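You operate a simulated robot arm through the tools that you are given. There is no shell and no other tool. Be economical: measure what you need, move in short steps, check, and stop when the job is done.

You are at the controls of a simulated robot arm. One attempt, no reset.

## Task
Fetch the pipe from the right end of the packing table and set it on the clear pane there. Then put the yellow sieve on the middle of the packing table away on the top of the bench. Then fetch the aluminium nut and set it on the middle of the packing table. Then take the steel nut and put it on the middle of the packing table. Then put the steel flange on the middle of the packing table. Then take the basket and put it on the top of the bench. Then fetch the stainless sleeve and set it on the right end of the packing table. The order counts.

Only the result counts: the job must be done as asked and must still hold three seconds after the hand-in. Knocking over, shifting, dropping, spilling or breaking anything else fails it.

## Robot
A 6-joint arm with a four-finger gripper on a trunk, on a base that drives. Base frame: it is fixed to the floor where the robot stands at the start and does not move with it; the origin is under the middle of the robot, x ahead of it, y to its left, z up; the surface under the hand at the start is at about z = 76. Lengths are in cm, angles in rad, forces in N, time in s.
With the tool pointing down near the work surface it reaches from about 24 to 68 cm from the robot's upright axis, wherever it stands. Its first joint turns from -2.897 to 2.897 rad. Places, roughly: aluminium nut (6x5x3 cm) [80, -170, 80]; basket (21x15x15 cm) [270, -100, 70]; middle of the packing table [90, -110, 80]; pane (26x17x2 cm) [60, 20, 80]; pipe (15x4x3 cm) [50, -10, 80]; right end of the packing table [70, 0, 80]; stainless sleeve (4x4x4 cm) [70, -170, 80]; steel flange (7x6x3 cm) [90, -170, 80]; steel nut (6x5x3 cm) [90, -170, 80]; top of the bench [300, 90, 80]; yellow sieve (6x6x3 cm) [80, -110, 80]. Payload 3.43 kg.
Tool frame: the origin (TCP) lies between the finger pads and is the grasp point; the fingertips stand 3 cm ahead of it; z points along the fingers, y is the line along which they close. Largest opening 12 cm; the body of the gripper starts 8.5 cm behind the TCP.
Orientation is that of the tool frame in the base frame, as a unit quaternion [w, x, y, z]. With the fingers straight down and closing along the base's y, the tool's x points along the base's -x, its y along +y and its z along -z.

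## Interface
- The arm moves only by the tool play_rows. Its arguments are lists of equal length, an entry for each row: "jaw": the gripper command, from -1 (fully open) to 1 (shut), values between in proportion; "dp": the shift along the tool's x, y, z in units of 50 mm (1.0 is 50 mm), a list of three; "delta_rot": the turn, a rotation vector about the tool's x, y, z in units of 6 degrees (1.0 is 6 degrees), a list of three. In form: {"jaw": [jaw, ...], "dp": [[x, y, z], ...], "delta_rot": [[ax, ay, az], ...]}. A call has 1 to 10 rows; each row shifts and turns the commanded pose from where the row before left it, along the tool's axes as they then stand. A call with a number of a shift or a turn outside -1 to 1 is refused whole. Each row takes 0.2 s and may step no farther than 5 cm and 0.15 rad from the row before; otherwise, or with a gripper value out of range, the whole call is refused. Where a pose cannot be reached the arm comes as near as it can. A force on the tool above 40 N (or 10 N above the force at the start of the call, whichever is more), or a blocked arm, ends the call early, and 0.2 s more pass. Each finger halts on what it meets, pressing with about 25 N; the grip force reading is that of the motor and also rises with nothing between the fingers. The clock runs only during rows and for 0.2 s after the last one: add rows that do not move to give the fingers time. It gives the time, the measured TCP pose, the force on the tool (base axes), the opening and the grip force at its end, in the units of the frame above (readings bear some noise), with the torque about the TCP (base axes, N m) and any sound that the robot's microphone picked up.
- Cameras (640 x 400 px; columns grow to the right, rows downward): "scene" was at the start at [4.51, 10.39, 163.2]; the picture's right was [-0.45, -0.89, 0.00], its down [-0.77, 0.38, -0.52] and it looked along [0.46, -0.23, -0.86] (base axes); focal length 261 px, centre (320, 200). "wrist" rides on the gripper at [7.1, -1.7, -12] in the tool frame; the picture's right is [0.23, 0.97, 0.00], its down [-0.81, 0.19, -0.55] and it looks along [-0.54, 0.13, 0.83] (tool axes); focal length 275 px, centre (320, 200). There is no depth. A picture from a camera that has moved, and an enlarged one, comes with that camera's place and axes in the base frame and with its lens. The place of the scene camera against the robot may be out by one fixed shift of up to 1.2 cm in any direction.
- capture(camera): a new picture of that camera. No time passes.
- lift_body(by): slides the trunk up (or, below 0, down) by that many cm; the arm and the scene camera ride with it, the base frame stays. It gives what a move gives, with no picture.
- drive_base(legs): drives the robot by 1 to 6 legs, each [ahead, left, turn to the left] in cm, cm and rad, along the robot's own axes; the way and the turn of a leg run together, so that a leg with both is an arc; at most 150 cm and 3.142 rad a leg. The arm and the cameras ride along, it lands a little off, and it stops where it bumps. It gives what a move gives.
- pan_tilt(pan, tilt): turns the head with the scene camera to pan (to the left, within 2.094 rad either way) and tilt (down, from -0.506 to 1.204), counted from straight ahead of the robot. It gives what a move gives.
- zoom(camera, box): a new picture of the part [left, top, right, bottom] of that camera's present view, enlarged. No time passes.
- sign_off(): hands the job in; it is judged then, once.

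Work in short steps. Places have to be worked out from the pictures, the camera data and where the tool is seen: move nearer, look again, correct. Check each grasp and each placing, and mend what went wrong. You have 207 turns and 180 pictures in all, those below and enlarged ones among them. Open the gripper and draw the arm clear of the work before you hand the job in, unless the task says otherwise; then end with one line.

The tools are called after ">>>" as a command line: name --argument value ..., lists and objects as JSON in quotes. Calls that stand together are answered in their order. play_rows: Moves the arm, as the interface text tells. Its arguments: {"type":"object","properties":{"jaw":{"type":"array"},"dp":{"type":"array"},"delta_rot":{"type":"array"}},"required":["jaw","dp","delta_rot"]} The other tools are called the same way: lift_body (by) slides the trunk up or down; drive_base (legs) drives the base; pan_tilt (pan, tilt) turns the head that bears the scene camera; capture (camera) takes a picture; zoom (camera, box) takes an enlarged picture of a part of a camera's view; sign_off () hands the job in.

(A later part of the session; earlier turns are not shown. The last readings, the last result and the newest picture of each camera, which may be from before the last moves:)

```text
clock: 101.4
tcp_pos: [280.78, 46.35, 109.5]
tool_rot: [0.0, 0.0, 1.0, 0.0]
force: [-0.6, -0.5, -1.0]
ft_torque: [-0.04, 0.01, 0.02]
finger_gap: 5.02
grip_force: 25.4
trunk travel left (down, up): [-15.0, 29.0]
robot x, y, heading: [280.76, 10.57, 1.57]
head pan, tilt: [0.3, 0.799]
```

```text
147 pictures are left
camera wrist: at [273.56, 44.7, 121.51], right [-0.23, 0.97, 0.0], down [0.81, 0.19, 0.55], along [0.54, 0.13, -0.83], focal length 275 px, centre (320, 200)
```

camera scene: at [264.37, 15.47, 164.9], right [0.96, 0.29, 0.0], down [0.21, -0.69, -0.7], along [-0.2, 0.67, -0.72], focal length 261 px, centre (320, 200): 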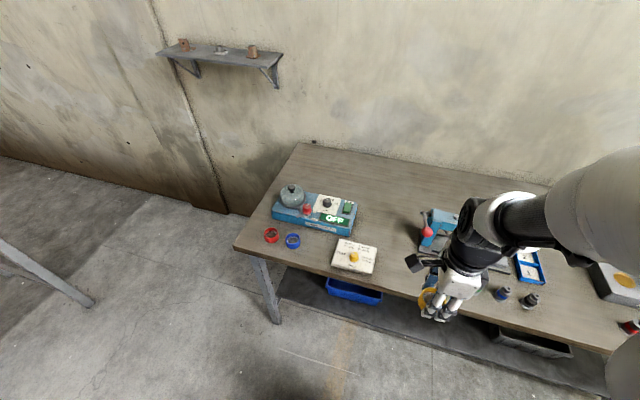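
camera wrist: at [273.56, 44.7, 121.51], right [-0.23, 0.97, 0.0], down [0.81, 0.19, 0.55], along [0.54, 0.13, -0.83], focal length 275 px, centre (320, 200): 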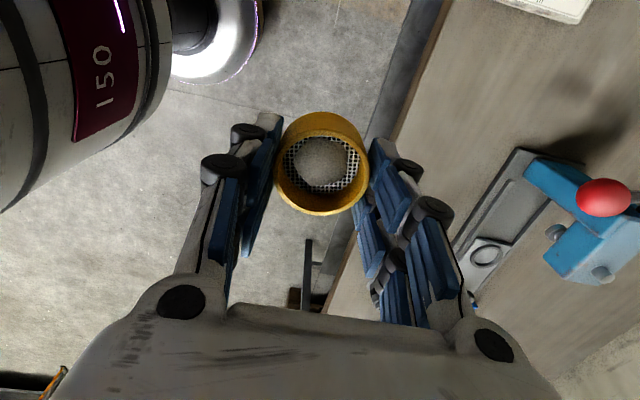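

The bench is clear between the white switch box (x≤270) and the blue press (x≥284). I'll aim for [277,70].

>>> play_rows --jaw '[1, 1, 1, 1, 1, 1, 1, 1]' --dp '[[0.14, 0.9, 0], [0.14, 0.9, 0], [0.14, 0.9, 0], [0.14, 0.9, 0], [0.14, 0.9, 0], [0, 0.2, 0], [0, 0, 0.9], [0, 0, 0.9]]' --delta_rot '[[0, 0, 0], [0, 0, 0], [0, 0, 0], [0, 0, 0], [0, 0, 0], [0, 0, 0], [0, 0, 0], [0, 0, 0]]'

>>> capture --camera "wrist"

>>> capture --camera "scene"

```text
clock: 103.2
tcp_pos: [277.01, 69.89, 100.67]
tool_rot: [0.0, 0.0, 1.0, 0.0]
force: [-0.8, 0.1, 1.5]
ft_torque: [0.01, 0.03, -0.01]
finger_gap: 5.03
grip_force: 24.9
trunk travel left (down, up): [-15.0, 29.0]
robot x, y, heading: [280.38, 10.31, 1.574]
head pan, tilt: [0.3, 0.799]
```

```text
146 pictures are left
camera wrist: at [269.9, 68.24, 112.68], right [-0.23, 0.97, 0.0], down [0.81, 0.19, 0.55], along [0.54, 0.13, -0.83], focal length 275 px, centre (320, 200)
```

wrist: 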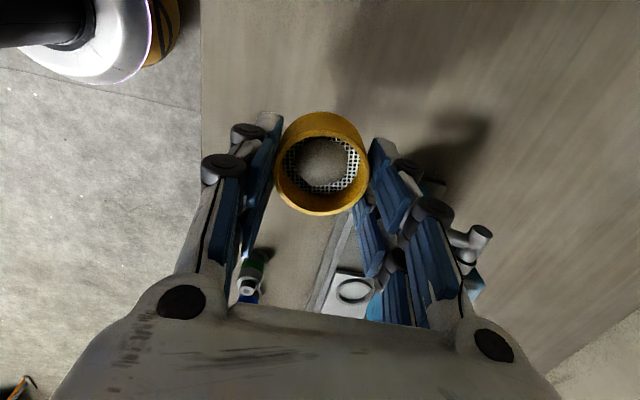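

```text
145 pictures are left
camera scene: at [264.33, 15.5, 164.89], right [0.96, 0.29, 0.0], down [0.21, -0.69, -0.7], along [-0.21, 0.67, -0.72], focal length 261 px, centre (320, 200)
```

scene: 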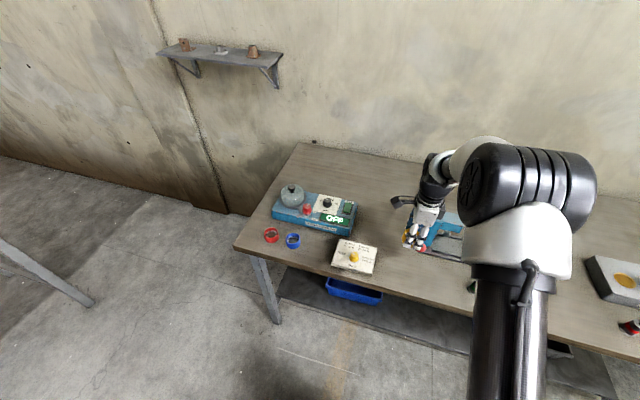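

The landing spot is clear wood. Descending in stages with force checks.

>>> play_rows --jaw '[1, 1, 1, 1, 1]' --dp '[[0, 0, 0.9], [0, 0, 0.9], [0, 0, 0.6], [0, 0, 0.3], [0, 0, 0.0]]' --delta_rot '[[0, 0, 0], [0, 0, 0], [0, 0, 0], [0, 0, 0], [0, 0, 0]]'

>>> capture --camera "wrist"

>>> zoom --camera "scene" --box '[340, 200, 500, 300]'

```text
clock: 104.2
tcp_pos: [276.77, 70.08, 87.98]
tool_rot: [0.0, -0.002, 1.0, 0.004]
force: [-5.8, -9.4, 17.1]
ft_torque: [-0.4, -0.6, -0.12]
finger_gap: 5.05
grip_force: 24.3
trunk travel left (down, up): [-15.0, 29.0]
robot x, y, heading: [280.21, 10.07, 1.568]
head pan, tilt: [0.3, 0.799]
stopped in row 5: the force on the tool passed its limit at 48 N (the readings are from after the stop); the commanded pose is now the measured one
```

```text
144 pictures are left
camera wrist: at [269.68, 68.29, 99.99], right [-0.23, 0.97, 0.01], down [0.81, 0.19, 0.55], along [0.54, 0.14, -0.83], focal length 275 px, centre (320, 200)
```

wrist: 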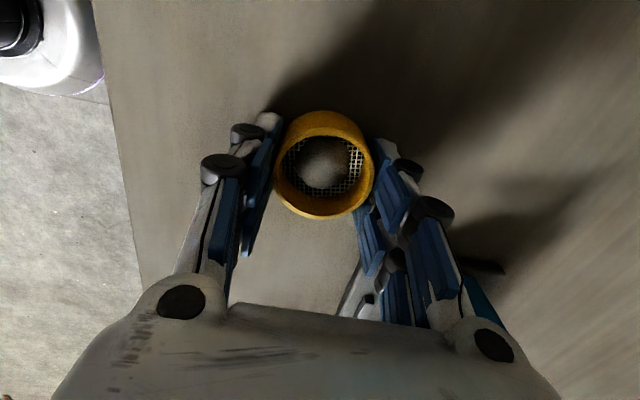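

```text
4.00 times, centred on (420, 250) of scene
camera zoom: at [264.27, 15.13, 164.92], right [0.96, 0.3, 0.0], down [0.21, -0.68, -0.7], along [-0.21, 0.67, -0.72], focal length 1044 px, centre (-80, 0)
```

zoom: 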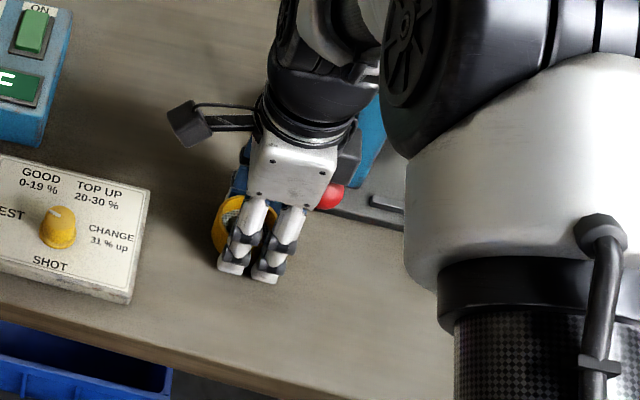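

The bench top is about z≈84.5–85, higher than expected, so the sieve has touched down. I'll relieve the force slightly, then read.

>>> play_rows --jaw '[1, 1]' --dp '[[0, 0, -0.03], [0, 0, 0]]' --delta_rot '[[0, 0, 0], [0, 0, 0]]'

```text
clock: 104.8
tcp_pos: [276.81, 70.1, 87.96]
tool_rot: [0.0, -0.002, 1.0, 0.005]
force: [-7.2, -12.2, 15.2]
ft_torque: [-0.16, -0.76, -0.17]
finger_gap: 5.04
grip_force: 24.8
trunk travel left (down, up): [-15.0, 29.0]
robot x, y, heading: [280.44, 10.56, 1.58]
head pan, tilt: [0.3, 0.799]
```

>>> play_rows --jaw '[1, 1]' --dp '[[0, 0, -0.08], [0, 0, 0]]' --delta_rot '[[0, 0, 0], [0, 0, 0]]'

>>> zoom --camera "scene" --box '[380, 190, 480, 270]'

>>> zoom --camera "wrist" --box '[220, 80, 520, 330]'

```text
clock: 105.4
tcp_pos: [276.89, 70.41, 88.28]
tool_rot: [0.0, -0.001, 1.0, 0.005]
force: [-10.2, -6.4, -0.8]
ft_torque: [0.58, -0.89, -0.24]
finger_gap: 5.03
grip_force: 25.4
trunk travel left (down, up): [-15.0, 29.0]
robot x, y, heading: [280.13, 10.21, 1.569]
head pan, tilt: [0.3, 0.799]
```

```text
5.00 times, centred on (430, 230) of scene
camera zoom: at [264.18, 15.36, 164.88], right [0.96, 0.3, 0.0], down [0.21, -0.68, -0.7], along [-0.21, 0.67, -0.72], focal length 1304 px, centre (-230, 50)
```

zoom: 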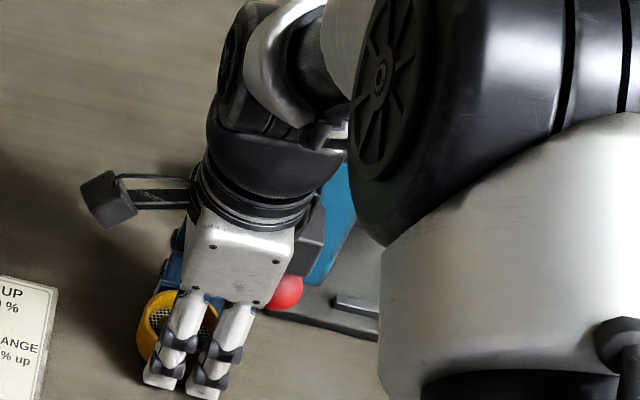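

```text
1.60 times, centred on (370, 205) of wrist
camera zoom: at [269.66, 68.47, 100.32], right [-0.23, 0.97, 0.01], down [0.81, 0.19, 0.55], along [0.54, 0.14, -0.83], focal length 440 px, centre (240, 192)
```

zoom: 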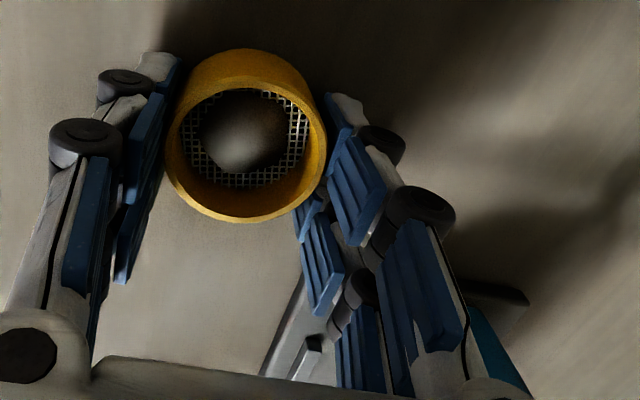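

Lateral force remains: the gripper body is touching the press's red lever. I'll back off toward −x/−y and up.

>>> play_rows --jaw '[1, 1, 1]' --dp '[[0.3, -0.1, -0.1], [0.3, -0.1, -0.2], [0, 0, 0]]' --delta_rot '[[0, 0, 0], [0, 0, 0], [0, 0, 0]]'

>>> capture --camera "scene"

```text
clock: 106.2
tcp_pos: [274.01, 69.11, 89.73]
tool_rot: [-0.001, -0.002, 1.0, 0.005]
force: [-2.5, -0.6, 0.6]
ft_torque: [-0.05, -0.28, 0.04]
finger_gap: 5.06
grip_force: 25.3
trunk travel left (down, up): [-15.0, 29.0]
robot x, y, heading: [280.16, 10.5, 1.567]
head pan, tilt: [0.3, 0.799]
```

```text
140 pictures are left
camera scene: at [264.29, 15.45, 164.89], right [0.96, 0.3, 0.0], down [0.21, -0.68, -0.7], along [-0.21, 0.67, -0.72], focal length 261 px, centre (320, 200)
```

scene: 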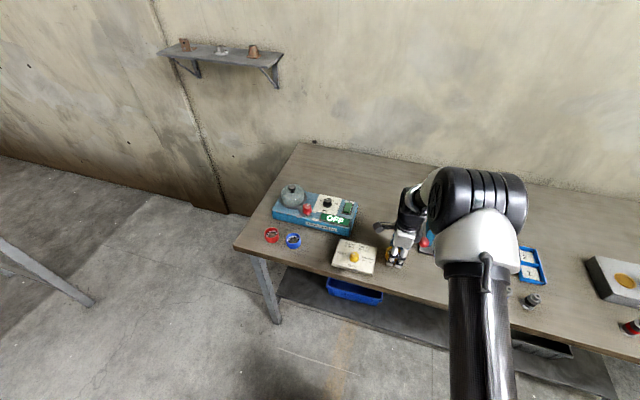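

>>> play_rows --jaw '[1, 1, 1]' --dp '[[0.1, 0, -0.9], [0, -0.9, -0.3], [0, -0.9, 0]]' --delta_rot '[[0, 0, 0], [0, 0, 0], [0, 0, 0]]'

>>> zoom --camera "scene" --box '[340, 180, 540, 305]'

>>> capture --camera "wrist"

```text
clock: 107.0
tcp_pos: [273.6, 60.18, 95.87]
tool_rot: [-0.001, -0.002, 1.0, 0.006]
force: [1.0, -1.0, -0.5]
ft_torque: [0.02, 0.0, -0.02]
finger_gap: 5.02
grip_force: 25.1
trunk travel left (down, up): [-15.0, 29.0]
robot x, y, heading: [280.49, 10.52, 1.572]
head pan, tilt: [0.3, 0.799]
```

```text
3.20 times, centred on (440, 242) of scene
camera zoom: at [264.32, 15.38, 164.9], right [0.96, 0.3, 0.0], down [0.21, -0.68, -0.7], along [-0.21, 0.67, -0.72], focal length 835 px, centre (-64, 64)
```

zoom: 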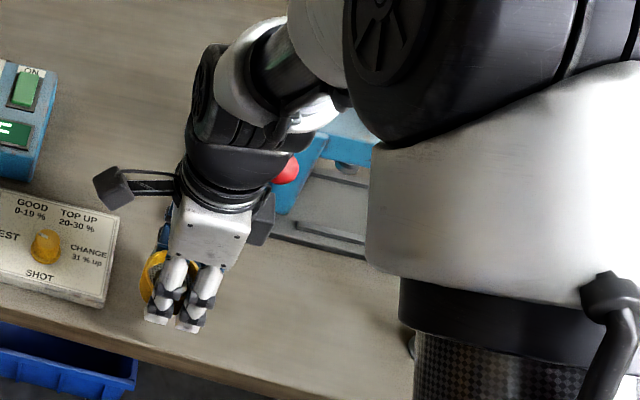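

```text
138 pictures are left
camera wrist: at [266.46, 58.43, 107.8], right [-0.23, 0.97, 0.01], down [0.81, 0.19, 0.55], along [0.54, 0.14, -0.83], focal length 275 px, centre (320, 200)
```

wrist: 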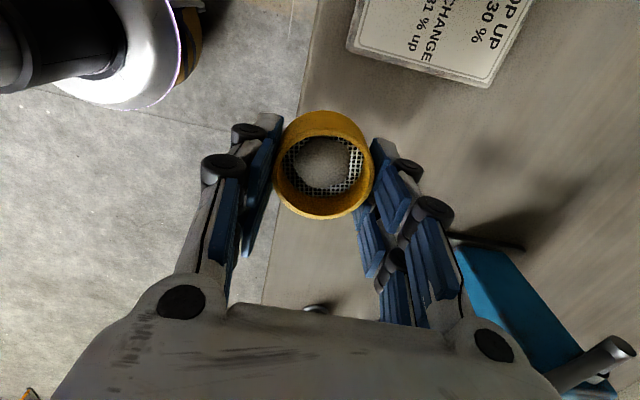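

The knob looks unmoved. The switch box's right edge is at x≈267.7, so I'll set down at [272.5,67] — clear of both.

>>> play_rows --jaw '[1, 1, 1, 1]' --dp '[[0.22, 0.68, 0], [0, 0.68, 0.2], [0, 0, 0.8], [0, 0, 0.35]]' --delta_rot '[[0, 0, 0], [0, 0, 0], [0, 0, 0], [0, 0, 0]]'

>>> play_rows --jaw '[1, 1]' --dp '[[0, 0, 0.05], [0, 0, 0]]' --delta_rot '[[0, 0, 0], [0, 0, 0]]'

```text
clock: 108.0
tcp_pos: [272.14, 67.27, 89.11]
tool_rot: [-0.001, -0.001, 1.0, 0.006]
force: [-0.1, -0.3, -0.6]
ft_torque: [0.0, -0.04, -0.02]
finger_gap: 5.01
grip_force: 25.1
trunk travel left (down, up): [-15.0, 29.0]
robot x, y, heading: [280.48, 10.28, 1.567]
head pan, tilt: [0.3, 0.799]
```

```text
clock: 108.6
tcp_pos: [272.46, 67.07, 88.78]
tool_rot: [0.0, -0.001, 1.0, 0.005]
force: [0.3, 0.4, -1.4]
ft_torque: [-0.03, 0.02, -0.01]
finger_gap: 5.02
grip_force: 25.3
trunk travel left (down, up): [-15.0, 29.0]
robot x, y, heading: [280.56, 10.5, 1.568]
head pan, tilt: [0.3, 0.799]
```

>>> play_rows --jaw '[1, 1]' --dp '[[0, 0, 0.08], [0, 0, 0]]' --delta_rot '[[0, 0, 0], [0, 0, 0]]'

>>> play_rows --jaw '[1, 1]' --dp '[[0, 0, 0.06], [0, 0, 0]]' --delta_rot '[[0, 0, 0], [0, 0, 0]]'

```text
clock: 109.2
tcp_pos: [272.36, 67.09, 88.4]
tool_rot: [0.0, -0.001, 1.0, 0.005]
force: [-0.3, 0.1, -1.7]
ft_torque: [0.04, 0.02, 0.01]
finger_gap: 5.04
grip_force: 25.1
trunk travel left (down, up): [-15.0, 29.0]
robot x, y, heading: [280.48, 10.3, 1.572]
head pan, tilt: [0.3, 0.799]
```

```text
clock: 109.8
tcp_pos: [272.37, 67.11, 88.17]
tool_rot: [0.0, -0.001, 1.0, 0.004]
force: [0.4, -0.6, -0.8]
ft_torque: [0.01, 0.0, -0.03]
finger_gap: 5.01
grip_force: 25.2
trunk travel left (down, up): [-15.0, 29.0]
robot x, y, heading: [280.12, 10.31, 1.569]
head pan, tilt: [0.3, 0.799]
```

No contact yet; continuing down in small steps.

>>> play_rows --jaw '[1, 1]' --dp '[[0, 0, 0.08], [0, 0, 0]]' --delta_rot '[[0, 0, 0], [0, 0, 0]]'

>>> zoom --camera "wrist" --box '[160, 60, 480, 260]'

```text
clock: 110.4
tcp_pos: [272.44, 67.13, 87.97]
tool_rot: [-0.001, -0.001, 1.0, 0.007]
force: [-1.7, -2.5, 22.8]
ft_torque: [-0.84, 0.02, -0.04]
finger_gap: 5.04
grip_force: 25.1
trunk travel left (down, up): [-15.0, 29.0]
robot x, y, heading: [280.28, 9.99, 1.573]
head pan, tilt: [0.3, 0.799]
```

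```text
2.00 times, centred on (320, 160) of wrist
camera zoom: at [265.21, 65.28, 99.99], right [-0.23, 0.97, 0.01], down [0.81, 0.19, 0.55], along [0.54, 0.14, -0.83], focal length 551 px, centre (320, 280)
```

zoom: 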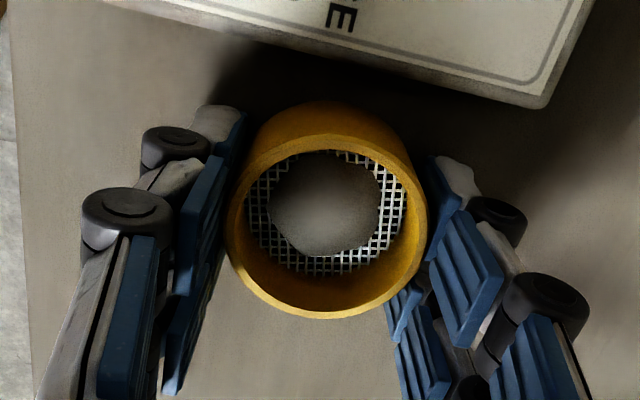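

Firm contact with the bench. Relieve slightly, open a little, and rise.

>>> play_rows --jaw '[1, 0.1, -0.2, -0.2, -0.2, -0.2, -0.2, -0.2, -0.2, -0.2]' --dp '[[0, 0, -0.02], [0, 0, 0], [0, 0, 0], [0, 0, 0], [0, 0, -0.2], [0, 0, -0.6], [0, 0, -0.9], [0, 0, -0.9], [0, -0.5, 0], [0, -0.9, 0]]' --delta_rot '[[0, 0, 0], [0, 0, 0], [0, 0, 0], [0, 0, 0], [0, 0, 0], [0, 0, 0], [0, 0, 0], [0, 0, 0], [0, 0, 0], [0, 0, 0]]'

>>> capture --camera "wrist"

>>> capture --camera "scene"

```text
clock: 112.6
tcp_pos: [272.63, 59.9, 100.83]
tool_rot: [0.0, 0.0, 1.0, 0.004]
force: [0.2, -1.3, -0.7]
ft_torque: [0.03, -0.01, -0.02]
finger_gap: 7.21
grip_force: 0.1
trunk travel left (down, up): [-15.0, 29.0]
robot x, y, heading: [280.36, 10.0, 1.569]
head pan, tilt: [0.3, 0.799]
```

```text
136 pictures are left
camera wrist: at [265.49, 58.07, 112.9], right [-0.23, 0.97, 0.01], down [0.81, 0.19, 0.55], along [0.54, 0.14, -0.83], focal length 275 px, centre (320, 200)
```

wrist: 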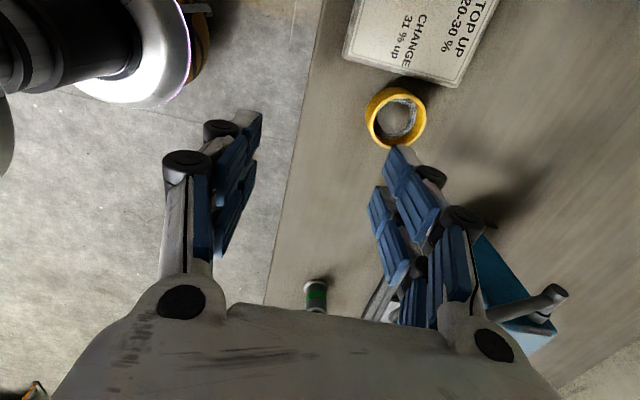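

```text
135 pictures are left
camera scene: at [264.33, 15.3, 164.91], right [0.96, 0.3, 0.0], down [0.21, -0.68, -0.7], along [-0.21, 0.67, -0.72], focal length 261 px, centre (320, 200)
```

scene: 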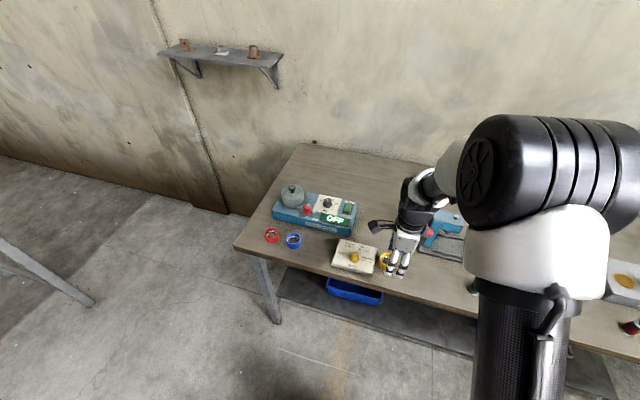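

Sieve is standing on the bench. Retract and drive back to the packing table's left end, where the nuts are.

>>> play_rows --jaw '[-1, -1, -1, -1, -1, -1]' --dp '[[0, 0, -0.9], [0, 0, -0.9], [-0.5, -0.8, 0], [-0.5, -0.8, 0], [-0.5, -0.8, 0], [0, -0.4, 0]]' --delta_rot '[[0, 0, 0], [0, 0, 0], [0, 0, 0], [0, 0, 0], [0, 0, 0], [0, 0, 0]]'

>>> drive_base --legs '[[0, 113, 0], [0, 0, 1.571], [0, 75, 0], [0, 65, 0]]'

>>> pan_tilt --pan 0.35 --tilt 0.9

>>> capture --camera "scene"

>>> capture --camera "wrist"

```text
clock: 114.0
tcp_pos: [279.9, 45.77, 109.58]
tool_rot: [0.0, -0.002, 1.0, 0.005]
force: [-0.6, 0.7, -0.1]
ft_torque: [-0.01, 0.02, 0.02]
finger_gap: 11.98
grip_force: 0.1
trunk travel left (down, up): [-15.0, 29.0]
robot x, y, heading: [280.53, 10.32, 1.573]
head pan, tilt: [0.3, 0.799]
```

```text
clock: 130.4
tcp_pos: [129.44, -129.21, 109.63]
tool_rot: [-0.004, -0.7, 0.714, 0.004]
force: [0.4, 0.1, 0.0]
ft_torque: [0.03, 0.0, 0.02]
finger_gap: 12.01
grip_force: 0.0
trunk travel left (down, up): [-15.0, 29.0]
robot x, y, heading: [165.08, -129.38, 3.118]
head pan, tilt: [0.3, 0.799]
```

```text
clock: 131.1
tcp_pos: [129.37, -129.08, 109.58]
tool_rot: [-0.004, -0.7, 0.714, 0.003]
force: [1.1, 0.1, -0.6]
ft_torque: [0.01, 0.02, 0.02]
finger_gap: 11.99
grip_force: 0.0
trunk travel left (down, up): [-15.0, 29.0]
robot x, y, heading: [164.96, -129.46, 3.117]
head pan, tilt: [0.351, 0.901]
```

```text
134 pictures are left
camera scene: at [159.97, -146.64, 164.11], right [-0.32, 0.95, 0.0], down [0.74, 0.25, -0.62], along [-0.59, -0.2, -0.78], focal length 261 px, centre (320, 200)
```

scene: 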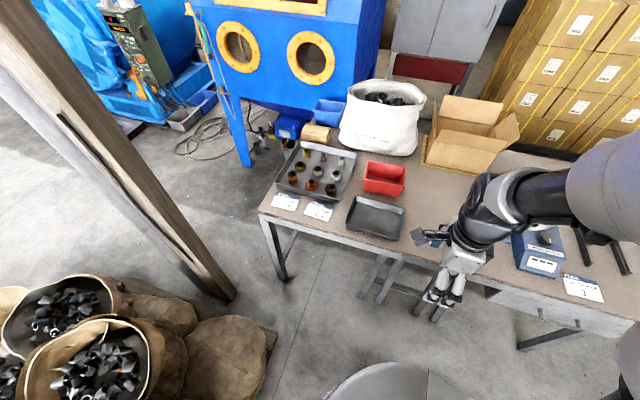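

```text
133 pictures are left
camera wrist: at [131.04, -136.22, 121.61], right [-0.98, -0.21, 0.01], down [-0.17, 0.82, 0.55], along [-0.12, 0.54, -0.83], focal length 275 px, centre (320, 200)
```

wrist: 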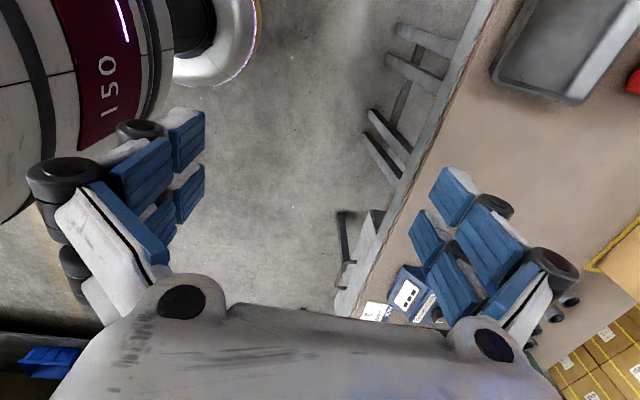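

Zooming into the tray to identify the parts.

>>> zoom --camera "scene" --box '[255, 130, 415, 240]'

```text
3.64 times, centred on (335, 185) of scene
camera zoom: at [159.97, -146.64, 164.11], right [-0.32, 0.95, 0.0], down [0.74, 0.25, -0.62], along [-0.59, -0.2, -0.78], focal length 949 px, centre (266, 254)
```

zoom: 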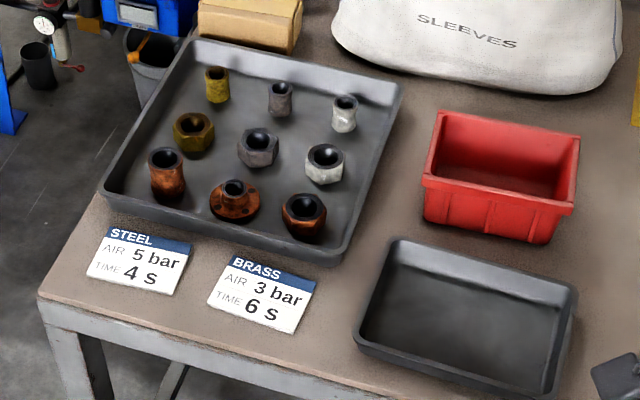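

The tray holds 3×3 parts; rusty nut ≈[88,-166] and rusty flange ≈[88,-175] fit the "steel" places; two grey nut candidates at x≈79. I'll drive closer and look from the wrist camera.

>>> drive_base --legs '[[22, 18, 0.023]]'

>>> pan_tilt --pan 0.1 --tilt 1.0

>>> capture --camera "scene"

>>> capture --camera "wrist"

```text
clock: 133.1
tcp_pos: [107.64, -147.5, 109.51]
tool_rot: [-0.003, -0.707, 0.707, 0.003]
force: [0.6, 0.3, -1.0]
ft_torque: [0.04, -0.03, 0.01]
finger_gap: 12.01
grip_force: 0.0
trunk travel left (down, up): [-15.0, 29.0]
robot x, y, heading: [143.05, -147.04, 3.131]
head pan, tilt: [0.351, 0.901]
```

```text
clock: 133.8
tcp_pos: [107.65, -147.64, 109.55]
tool_rot: [-0.003, -0.707, 0.708, 0.003]
force: [0.3, -0.4, 0.3]
ft_torque: [0.02, 0.04, 0.02]
finger_gap: 12.0
grip_force: 0.0
trunk travel left (down, up): [-15.0, 29.0]
robot x, y, heading: [142.95, -147.9, 3.136]
head pan, tilt: [0.099, 1.0]
```

```text
131 pictures are left
camera scene: at [138.64, -162.64, 163.38], right [-0.1, 1.0, 0.0], down [0.84, 0.08, -0.54], along [-0.54, -0.05, -0.84], focal length 261 px, centre (320, 200)
```

scene: 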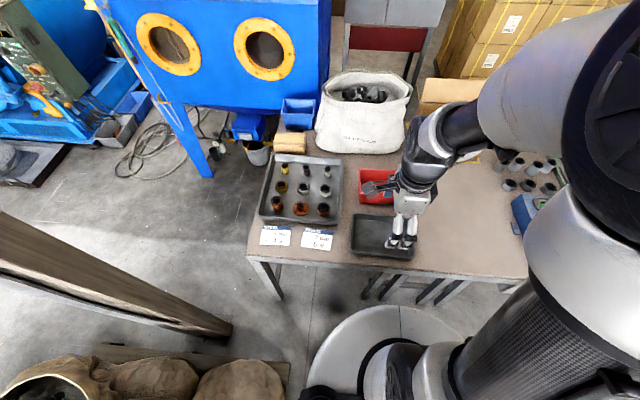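

```text
130 pictures are left
camera wrist: at [109.36, -154.65, 121.61], right [-0.97, -0.23, 0.01], down [-0.18, 0.81, 0.55], along [-0.13, 0.54, -0.83], focal length 275 px, centre (320, 200)
```

wrist: 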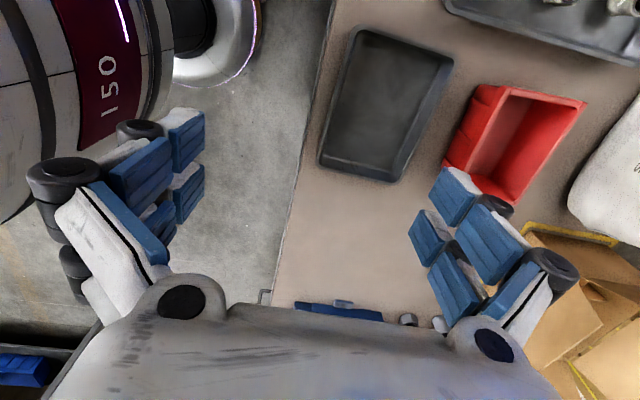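

>>> zoom --camera "scene" --box '[255, 145, 355, 225]'

```text
5.00 times, centred on (305, 185) of scene
camera zoom: at [138.64, -162.64, 163.38], right [-0.1, 1.0, 0.0], down [0.84, 0.08, -0.54], along [-0.54, -0.05, -0.84], focal length 1304 px, centre (395, 275)
```

zoom: 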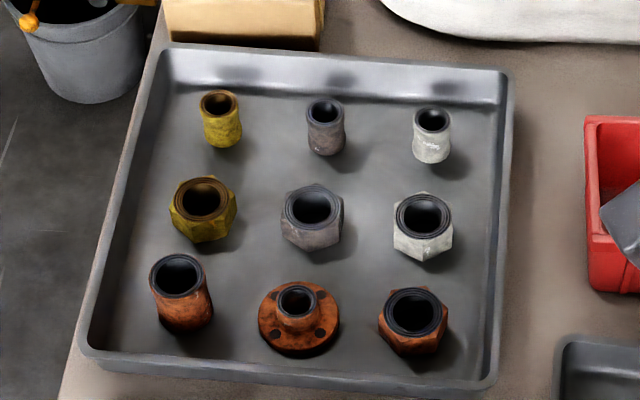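

Colours: white-ish column vs darker grey column (aluminium vs stainless?). I'll turn the tool so the camera looks away from the robot, to inspect closely, and close along y.

>>> play_rows --jaw '[-1, -1, -1, -1, -1, -1, -1, -1, -1, -1]' --dp '[[0, 0, 0], [0, 0, 0], [0, 0, 0], [0, 0, 0], [0, 0, 0], [0, 0, 0], [0, 0, 0], [0, 0, 0], [0, 0, 0], [0, 0, 0]]' --delta_rot '[[0, 0, -1], [0, 0, -1], [0, 0, -1], [0, 0, -1], [0, 0, -1], [0, 0, -1], [0, 0, -1], [0, 0, -1], [0, 0, -1], [0, 0, -1]]'

>>> play_rows --jaw '[-1, -1, -1, -1, -1, -1, -1, -1, -1]' --dp '[[0, 0, 0], [0, 0, 0], [0, 0, 0], [0, 0, 0], [0, 0, 0], [-0.3, -0.9, 0], [-0.5, -0.85, 0], [-0.5, -0.85, 0], [-0.5, -0.8, 0]]' --delta_rot '[[0, 0, -1], [0, 0, -1], [0, 0, -1], [0, 0, -1], [0, 0, -1], [0, 0, 0], [0, 0, 0], [0, 0, 0], [0, 0, 0]]'

>>> capture --camera "wrist"

```text
clock: 136.0
tcp_pos: [107.67, -147.58, 109.49]
tool_rot: [0.002, 0.966, -0.258, -0.005]
force: [-0.2, 0.0, -0.2]
ft_torque: [0.01, -0.01, 0.01]
finger_gap: 12.02
grip_force: 0.2
trunk travel left (down, up): [-15.0, 29.0]
robot x, y, heading: [143.37, -147.41, 3.141]
head pan, tilt: [0.099, 1.0]
```

```text
clock: 138.0
tcp_pos: [98.41, -130.44, 109.44]
tool_rot: [0.001, 1.0, -0.001, -0.005]
force: [0.6, 0.6, -0.2]
ft_torque: [-0.05, -0.01, 0.01]
finger_gap: 11.97
grip_force: 0.0
trunk travel left (down, up): [-15.0, 29.0]
robot x, y, heading: [143.0, -147.7, 3.135]
head pan, tilt: [0.099, 1.0]
```

```text
128 pictures are left
camera wrist: at [105.66, -128.74, 121.36], right [0.23, -0.97, 0.0], down [-0.81, -0.19, 0.56], along [-0.55, -0.13, -0.83], focal length 275 px, centre (320, 200)
```

wrist: 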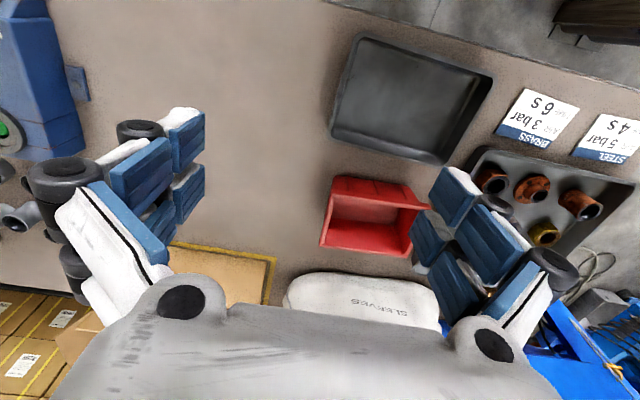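

Moved the wrong way along y (tool y is −Y now). Correcting toward the tray.

>>> play_rows --jaw '[-1, -1, -1, -1, -1, -1, -1, -1]' --dp '[[0, 0.95, 0], [0, 0.95, 0], [0, 0.95, 0], [0, 0.95, 0], [0, 0.95, 0], [0, 0.95, 0], [0, 0.95, 0], [0, 0.85, 0]]' --delta_rot '[[0, 0, 0], [0, 0, 0], [0, 0, 0], [0, 0, 0], [0, 0, 0], [0, 0, 0], [0, 0, 0], [0, 0, 0]]'

>>> capture --camera "wrist"

```text
clock: 139.8
tcp_pos: [98.74, -168.15, 109.54]
tool_rot: [0.0, 1.0, -0.001, -0.005]
force: [-0.3, -0.7, 0.4]
ft_torque: [0.06, 0.0, 0.0]
finger_gap: 12.01
grip_force: 0.2
trunk travel left (down, up): [-15.0, 29.0]
robot x, y, heading: [143.4, -147.39, 3.136]
head pan, tilt: [0.099, 1.0]
```

```text
127 pictures are left
camera wrist: at [106.01, -166.52, 121.62], right [0.23, -0.97, 0.0], down [-0.81, -0.19, 0.56], along [-0.55, -0.13, -0.83], focal length 275 px, centre (320, 200)
```

wrist: 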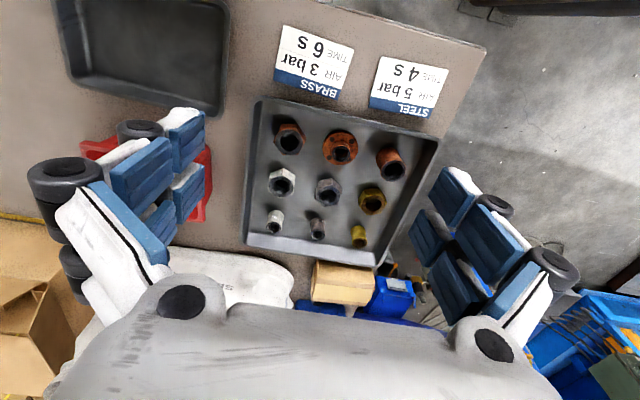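

>>> zoom --camera "wrist" --box '[235, 100, 395, 260]'

```text
2.50 times, centred on (315, 180) of wrist
camera zoom: at [106.01, -166.52, 121.62], right [0.23, -0.97, 0.0], down [-0.81, -0.19, 0.56], along [-0.55, -0.13, -0.83], focal length 688 px, centre (332, 250)
```

zoom: 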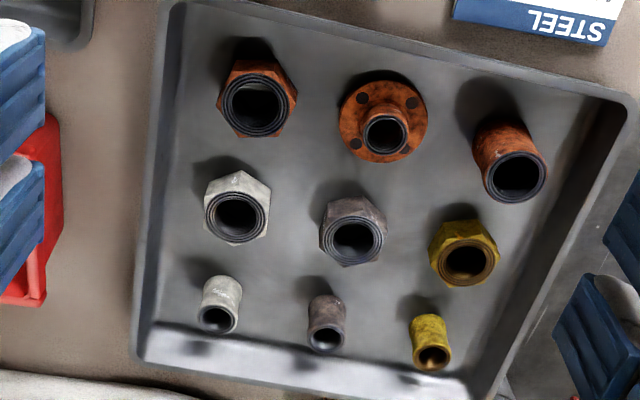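

The white-chalky column versus the brownish-grey column — I want a closer look for markings. Lowering the camera nearer.

>>> play_rows --jaw '[-1, -1, -1]' --dp '[[-0.8, 0.2, 0.5], [-0.2, 0, 0.9], [0, 0, 0.8]]' --delta_rot '[[0, 0, 0], [0, 0, 0], [0, 0, 0]]'

>>> capture --camera "wrist"

>>> zoom --camera "wrist" --box '[220, 60, 380, 160]'

>>> zoom --camera "wrist" --box '[220, 130, 380, 230]'

```text
clock: 140.6
tcp_pos: [93.37, -168.9, 98.79]
tool_rot: [0.0, 1.0, -0.001, -0.005]
force: [0.2, -0.6, -0.5]
ft_torque: [0.01, -0.02, 0.02]
finger_gap: 11.98
grip_force: 0.1
trunk travel left (down, up): [-15.0, 29.0]
robot x, y, heading: [143.08, -147.25, 3.135]
head pan, tilt: [0.099, 1.0]
```

```text
125 pictures are left
camera wrist: at [100.5, -167.29, 110.76], right [0.23, -0.97, 0.0], down [-0.81, -0.19, 0.56], along [-0.55, -0.13, -0.83], focal length 275 px, centre (320, 200)
```

wrist: 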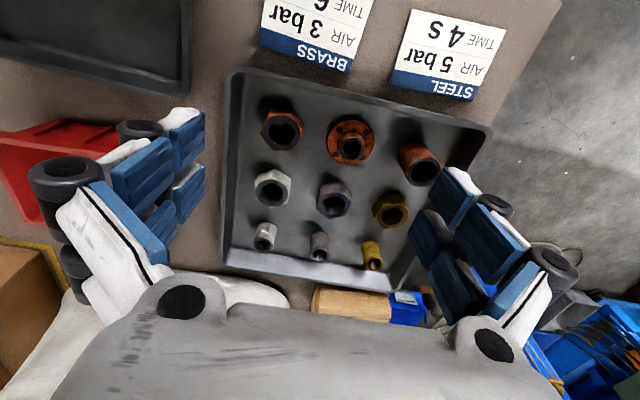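

```text
4.00 times, centred on (300, 110) of wrist
camera zoom: at [100.5, -167.29, 110.76], right [0.23, -0.97, 0.0], down [-0.81, -0.19, 0.56], along [-0.55, -0.13, -0.83], focal length 1101 px, centre (400, 560)
```

zoom: 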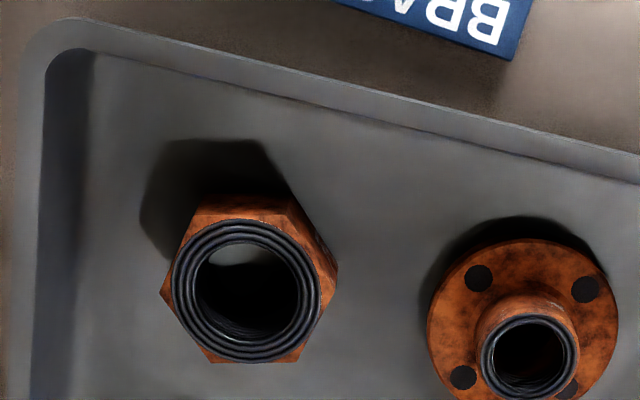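

```text
4.00 times, centred on (300, 180) of wrist
camera zoom: at [100.5, -167.29, 110.76], right [0.23, -0.97, 0.0], down [-0.81, -0.19, 0.56], along [-0.55, -0.13, -0.83], focal length 1101 px, centre (400, 280)
```

zoom: 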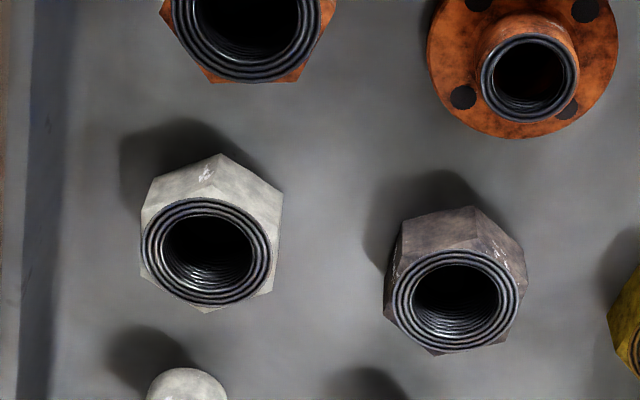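

I judge the chalky white column to be aluminium and the heat-stained grey one stainless. Aluminium nut ≈[79.6,-165.7]; moving above it and turning slightly to match its flats.

>>> play_rows --jaw '[-0.6, -0.6, -0.6, -0.6, -0.6, -0.6]' --dp '[[-0.9, -0.2, 0], [-0.9, -0.2, 0], [-0.9, -0.2, 0], [0, 0, 0.8], [0, 0, 0.5], [0, 0, 0]]' --delta_rot '[[0, 0, -0.5], [0, 0, -0.5], [0, 0, -0.5], [0, 0, 0], [0, 0, 0], [0, 0, 0]]'

>>> capture --camera "wrist"

>>> zoom --camera "scene" --box '[255, 145, 355, 225]'

```text
clock: 142.0
tcp_pos: [79.78, -166.72, 92.25]
tool_rot: [0.001, 0.997, 0.077, -0.005]
force: [0.2, -0.7, -0.5]
ft_torque: [-0.05, -0.02, 0.0]
finger_gap: 9.61
grip_force: 0.0
trunk travel left (down, up): [-15.0, 29.0]
robot x, y, heading: [143.0, -147.39, 3.135]
head pan, tilt: [0.099, 1.0]
```

```text
122 pictures are left
camera wrist: at [86.67, -163.9, 104.15], right [0.38, -0.93, 0.0], down [-0.77, -0.31, 0.56], along [-0.52, -0.21, -0.83], focal length 275 px, centre (320, 200)
```

wrist: 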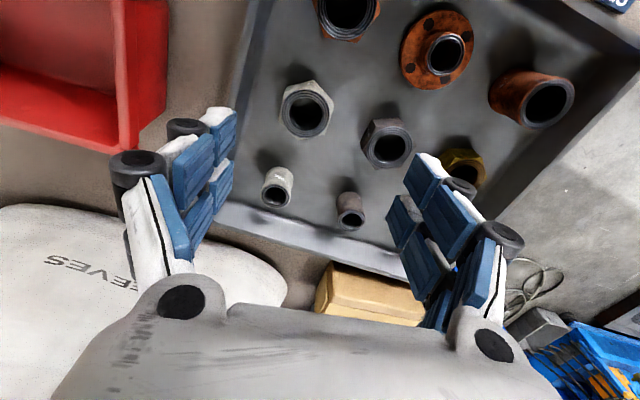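

```text
5.00 times, centred on (305, 185) of scene
camera zoom: at [138.66, -162.62, 163.39], right [-0.09, 1.0, 0.0], down [0.84, 0.08, -0.54], along [-0.54, -0.05, -0.84], focal length 1304 px, centre (395, 275)
```

zoom: 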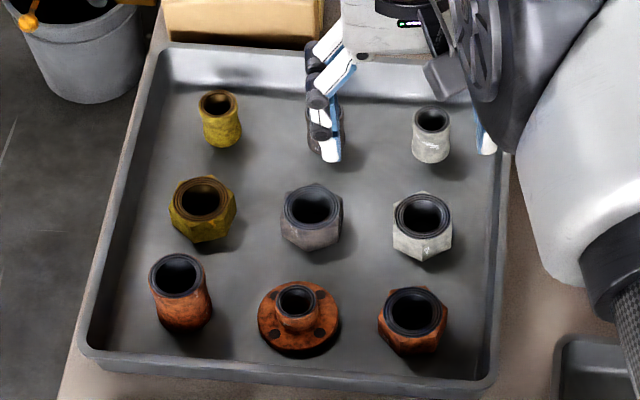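

>>> play_rows --jaw '[-0.4, -0.4, -0.4, -0.4]' --dp '[[-0.02, -0.27, 0.3], [0, 0, 0.8], [0, 0, 0.8], [0, 0, 0]]' --delta_rot '[[0, 0, 0], [0, 0, 0], [0, 0, 0], [0, 0, 0]]'

>>> capture --camera "wrist"

```text
clock: 143.0
tcp_pos: [79.6, -165.32, 82.69]
tool_rot: [0.001, 0.997, 0.078, -0.005]
force: [0.1, 0.0, -0.1]
ft_torque: [-0.03, 0.0, -0.02]
finger_gap: 8.42
grip_force: 0.0
trunk travel left (down, up): [-15.0, 29.0]
robot x, y, heading: [143.13, -147.27, 3.139]
head pan, tilt: [0.099, 1.0]
```

```text
120 pictures are left
camera wrist: at [86.39, -162.56, 94.75], right [0.38, -0.93, 0.0], down [-0.77, -0.31, 0.56], along [-0.52, -0.21, -0.83], focal length 275 px, centre (320, 200)
```

wrist: 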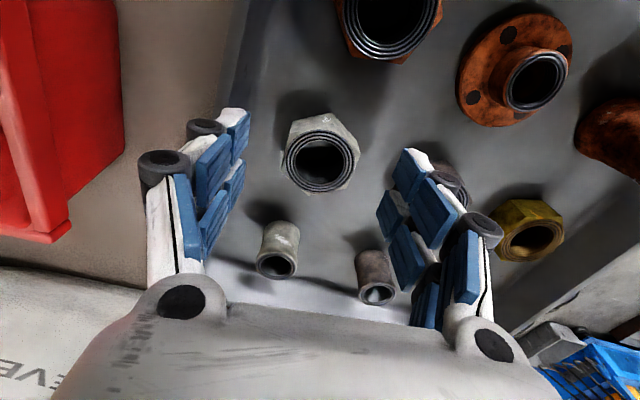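

Centred. Descend the last bit, close, and lift.

>>> play_rows --jaw '[-0.4, -0.4, 0.3, 1, 1, 1, 1, 1]' --dp '[[0, 0, 0.25], [0, 0, 0.22], [0, 0, 0], [0, 0, 0], [0, 0, 0], [0, 0, 0], [0, 0, 0], [0, 0, 0]]' --delta_rot '[[0, 0, 0], [0, 0, 0], [0, 0, 0], [0, 0, 0], [0, 0, 0], [0, 0, 0], [0, 0, 0], [0, 0, 0]]'

>>> play_rows --jaw '[1, 1, 1, 1, 1]' --dp '[[0, 0, -0.3], [0, 0, -0.8], [0, 0, -0.9], [0, 0, -0.9], [0, 0, -0.4]]' --delta_rot '[[0, 0, 0], [0, 0, 0], [0, 0, 0], [0, 0, 0], [0, 0, 0]]'

>>> capture --camera "wrist"

```text
clock: 144.8
tcp_pos: [79.45, -165.26, 80.29]
tool_rot: [0.001, 0.997, 0.078, -0.005]
force: [-0.1, 0.8, 0.6]
ft_torque: [0.04, 0.05, 0.03]
finger_gap: 4.56
grip_force: 25.4
trunk travel left (down, up): [-15.0, 29.0]
robot x, y, heading: [143.45, -147.0, 3.132]
head pan, tilt: [0.099, 1.0]
```

```text
clock: 146.0
tcp_pos: [79.53, -165.4, 96.78]
tool_rot: [0.0, 0.997, 0.078, -0.005]
force: [0.6, -0.1, -1.4]
ft_torque: [0.0, 0.0, -0.02]
finger_gap: 4.58
grip_force: 25.1
trunk travel left (down, up): [-15.0, 29.0]
robot x, y, heading: [142.93, -147.08, 3.136]
head pan, tilt: [0.099, 1.0]
```

```text
119 pictures are left
camera wrist: at [86.43, -162.59, 108.9], right [0.38, -0.93, 0.0], down [-0.77, -0.31, 0.56], along [-0.52, -0.21, -0.83], focal length 275 px, centre (320, 200)
```

wrist: 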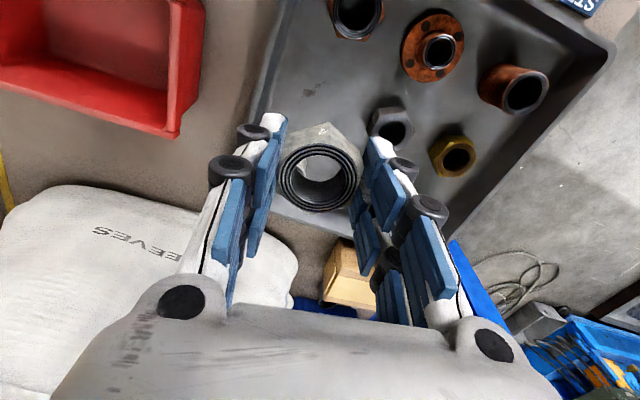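

Aluminium nut held. Carry it to the table middle at [97,-106].

>>> play_rows --jaw '[1, 1, 1, 1, 1, 1, 1, 1, 1, 1]' --dp '[[0, 0, -0.9], [0.407, -0.86, 0], [0.407, -0.86, 0], [0.407, -0.86, 0], [0.407, -0.86, 0], [0.407, -0.86, 0], [0.407, -0.86, 0], [0.407, -0.86, 0], [0.407, -0.86, 0], [0.407, -0.86, 0]]' --delta_rot '[[0, 0, 0], [0, 0, 0], [0, 0, 0], [0, 0, 0], [0, 0, 0], [0, 0, 0], [0, 0, 0], [0, 0, 0], [0, 0, 0], [0, 0, 0]]'

>>> play_rows --jaw '[1, 1, 1, 1, 1, 1]' --dp '[[0.407, -0.86, 0], [0.407, -0.86, 0], [0.407, -0.86, 0], [0.407, -0.86, 0], [0, 0, 0.9], [0, 0, 0.9]]' --delta_rot '[[0, 0, 0], [0, 0, 0], [0, 0, 0], [0, 0, 0], [0, 0, 0], [0, 0, 0]]'

>>> capture --camera "wrist"

```text
clock: 148.2
tcp_pos: [91.8, -124.17, 101.2]
tool_rot: [0.0, 0.997, 0.077, -0.005]
force: [0.0, 0.1, -1.0]
ft_torque: [-0.01, -0.01, -0.03]
finger_gap: 4.57
grip_force: 25.0
trunk travel left (down, up): [-15.0, 29.0]
robot x, y, heading: [143.19, -147.53, 3.136]
head pan, tilt: [0.099, 1.0]
```

```text
clock: 149.6
tcp_pos: [96.72, -106.13, 92.44]
tool_rot: [0.0, 0.997, 0.078, -0.005]
force: [-0.7, 0.2, -1.1]
ft_torque: [-0.02, -0.04, 0.04]
finger_gap: 4.55
grip_force: 24.8
trunk travel left (down, up): [-15.0, 29.0]
robot x, y, heading: [143.31, -147.42, 3.136]
head pan, tilt: [0.099, 1.0]
```

```text
118 pictures are left
camera wrist: at [103.56, -103.28, 104.4], right [0.38, -0.93, 0.0], down [-0.77, -0.31, 0.56], along [-0.52, -0.21, -0.83], focal length 275 px, centre (320, 200)
```

wrist: 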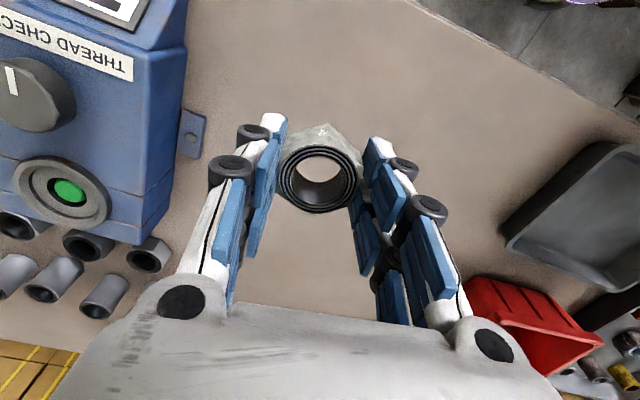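

Clear below. Lowering with force checks.

>>> play_rows --jaw '[1, 1, 1, 1]' --dp '[[0, 0, 0.9], [0, 0, 0.9], [0, 0, 0.5], [0, 0, 0]]' --delta_rot '[[0, 0, 0], [0, 0, 0], [0, 0, 0], [0, 0, 0]]'

>>> play_rows --jaw '[1, 1]' --dp '[[0, 0, 0.06], [0, 0, 0]]' --delta_rot '[[0, 0, 0], [0, 0, 0]]'

>>> play_rows --jaw '[1, 1]' --dp '[[0, 0, 0.05], [0, 0, 0]]' --delta_rot '[[0, 0, 0], [0, 0, 0]]'

```text
clock: 150.6
tcp_pos: [96.79, -106.27, 80.78]
tool_rot: [-0.001, 0.997, 0.077, -0.005]
force: [0.4, -0.3, -0.8]
ft_torque: [-0.02, -0.02, 0.01]
finger_gap: 4.57
grip_force: 25.3
trunk travel left (down, up): [-15.0, 29.0]
robot x, y, heading: [143.35, -147.19, 3.135]
head pan, tilt: [0.099, 1.0]
```

```text
clock: 151.2
tcp_pos: [96.86, -106.17, 80.52]
tool_rot: [0.001, 0.997, 0.078, -0.005]
force: [-0.2, 0.0, -0.2]
ft_torque: [0.03, -0.03, -0.01]
finger_gap: 4.57
grip_force: 24.7
trunk travel left (down, up): [-15.0, 29.0]
robot x, y, heading: [143.03, -147.36, 3.138]
head pan, tilt: [0.099, 1.0]
```

```text
clock: 151.8
tcp_pos: [96.74, -106.26, 80.22]
tool_rot: [0.0, 0.997, 0.077, -0.005]
force: [0.5, 0.0, -1.6]
ft_torque: [-0.04, -0.05, -0.02]
finger_gap: 4.55
grip_force: 25.0
trunk travel left (down, up): [-15.0, 29.0]
robot x, y, heading: [143.27, -147.76, 3.136]
head pan, tilt: [0.099, 1.0]
```

>>> play_rows --jaw '[1, 1]' --dp '[[0, 0, 0.07], [0, 0, 0]]' --delta_rot '[[0, 0, 0], [0, 0, 0]]'

>>> play_rows --jaw '[1, 1]' --dp '[[0, 0, 0.04], [0, 0, 0]]' --delta_rot '[[0, 0, 0], [0, 0, 0]]'

```text
clock: 152.4
tcp_pos: [96.72, -106.11, 80.01]
tool_rot: [-0.001, 0.997, 0.077, -0.005]
force: [0.5, -1.7, 9.1]
ft_torque: [-0.23, 0.11, 0.07]
finger_gap: 4.55
grip_force: 25.1
trunk travel left (down, up): [-15.0, 29.0]
robot x, y, heading: [143.09, -147.23, 3.141]
head pan, tilt: [0.099, 1.0]
```

```text
clock: 153.0
tcp_pos: [96.72, -106.22, 79.95]
tool_rot: [-0.001, 0.997, 0.077, -0.006]
force: [0.6, -3.2, 17.0]
ft_torque: [-0.06, -0.02, 0.05]
finger_gap: 4.59
grip_force: 25.0
trunk travel left (down, up): [-15.0, 29.0]
robot x, y, heading: [143.12, -147.59, 3.133]
head pan, tilt: [0.099, 1.0]
```

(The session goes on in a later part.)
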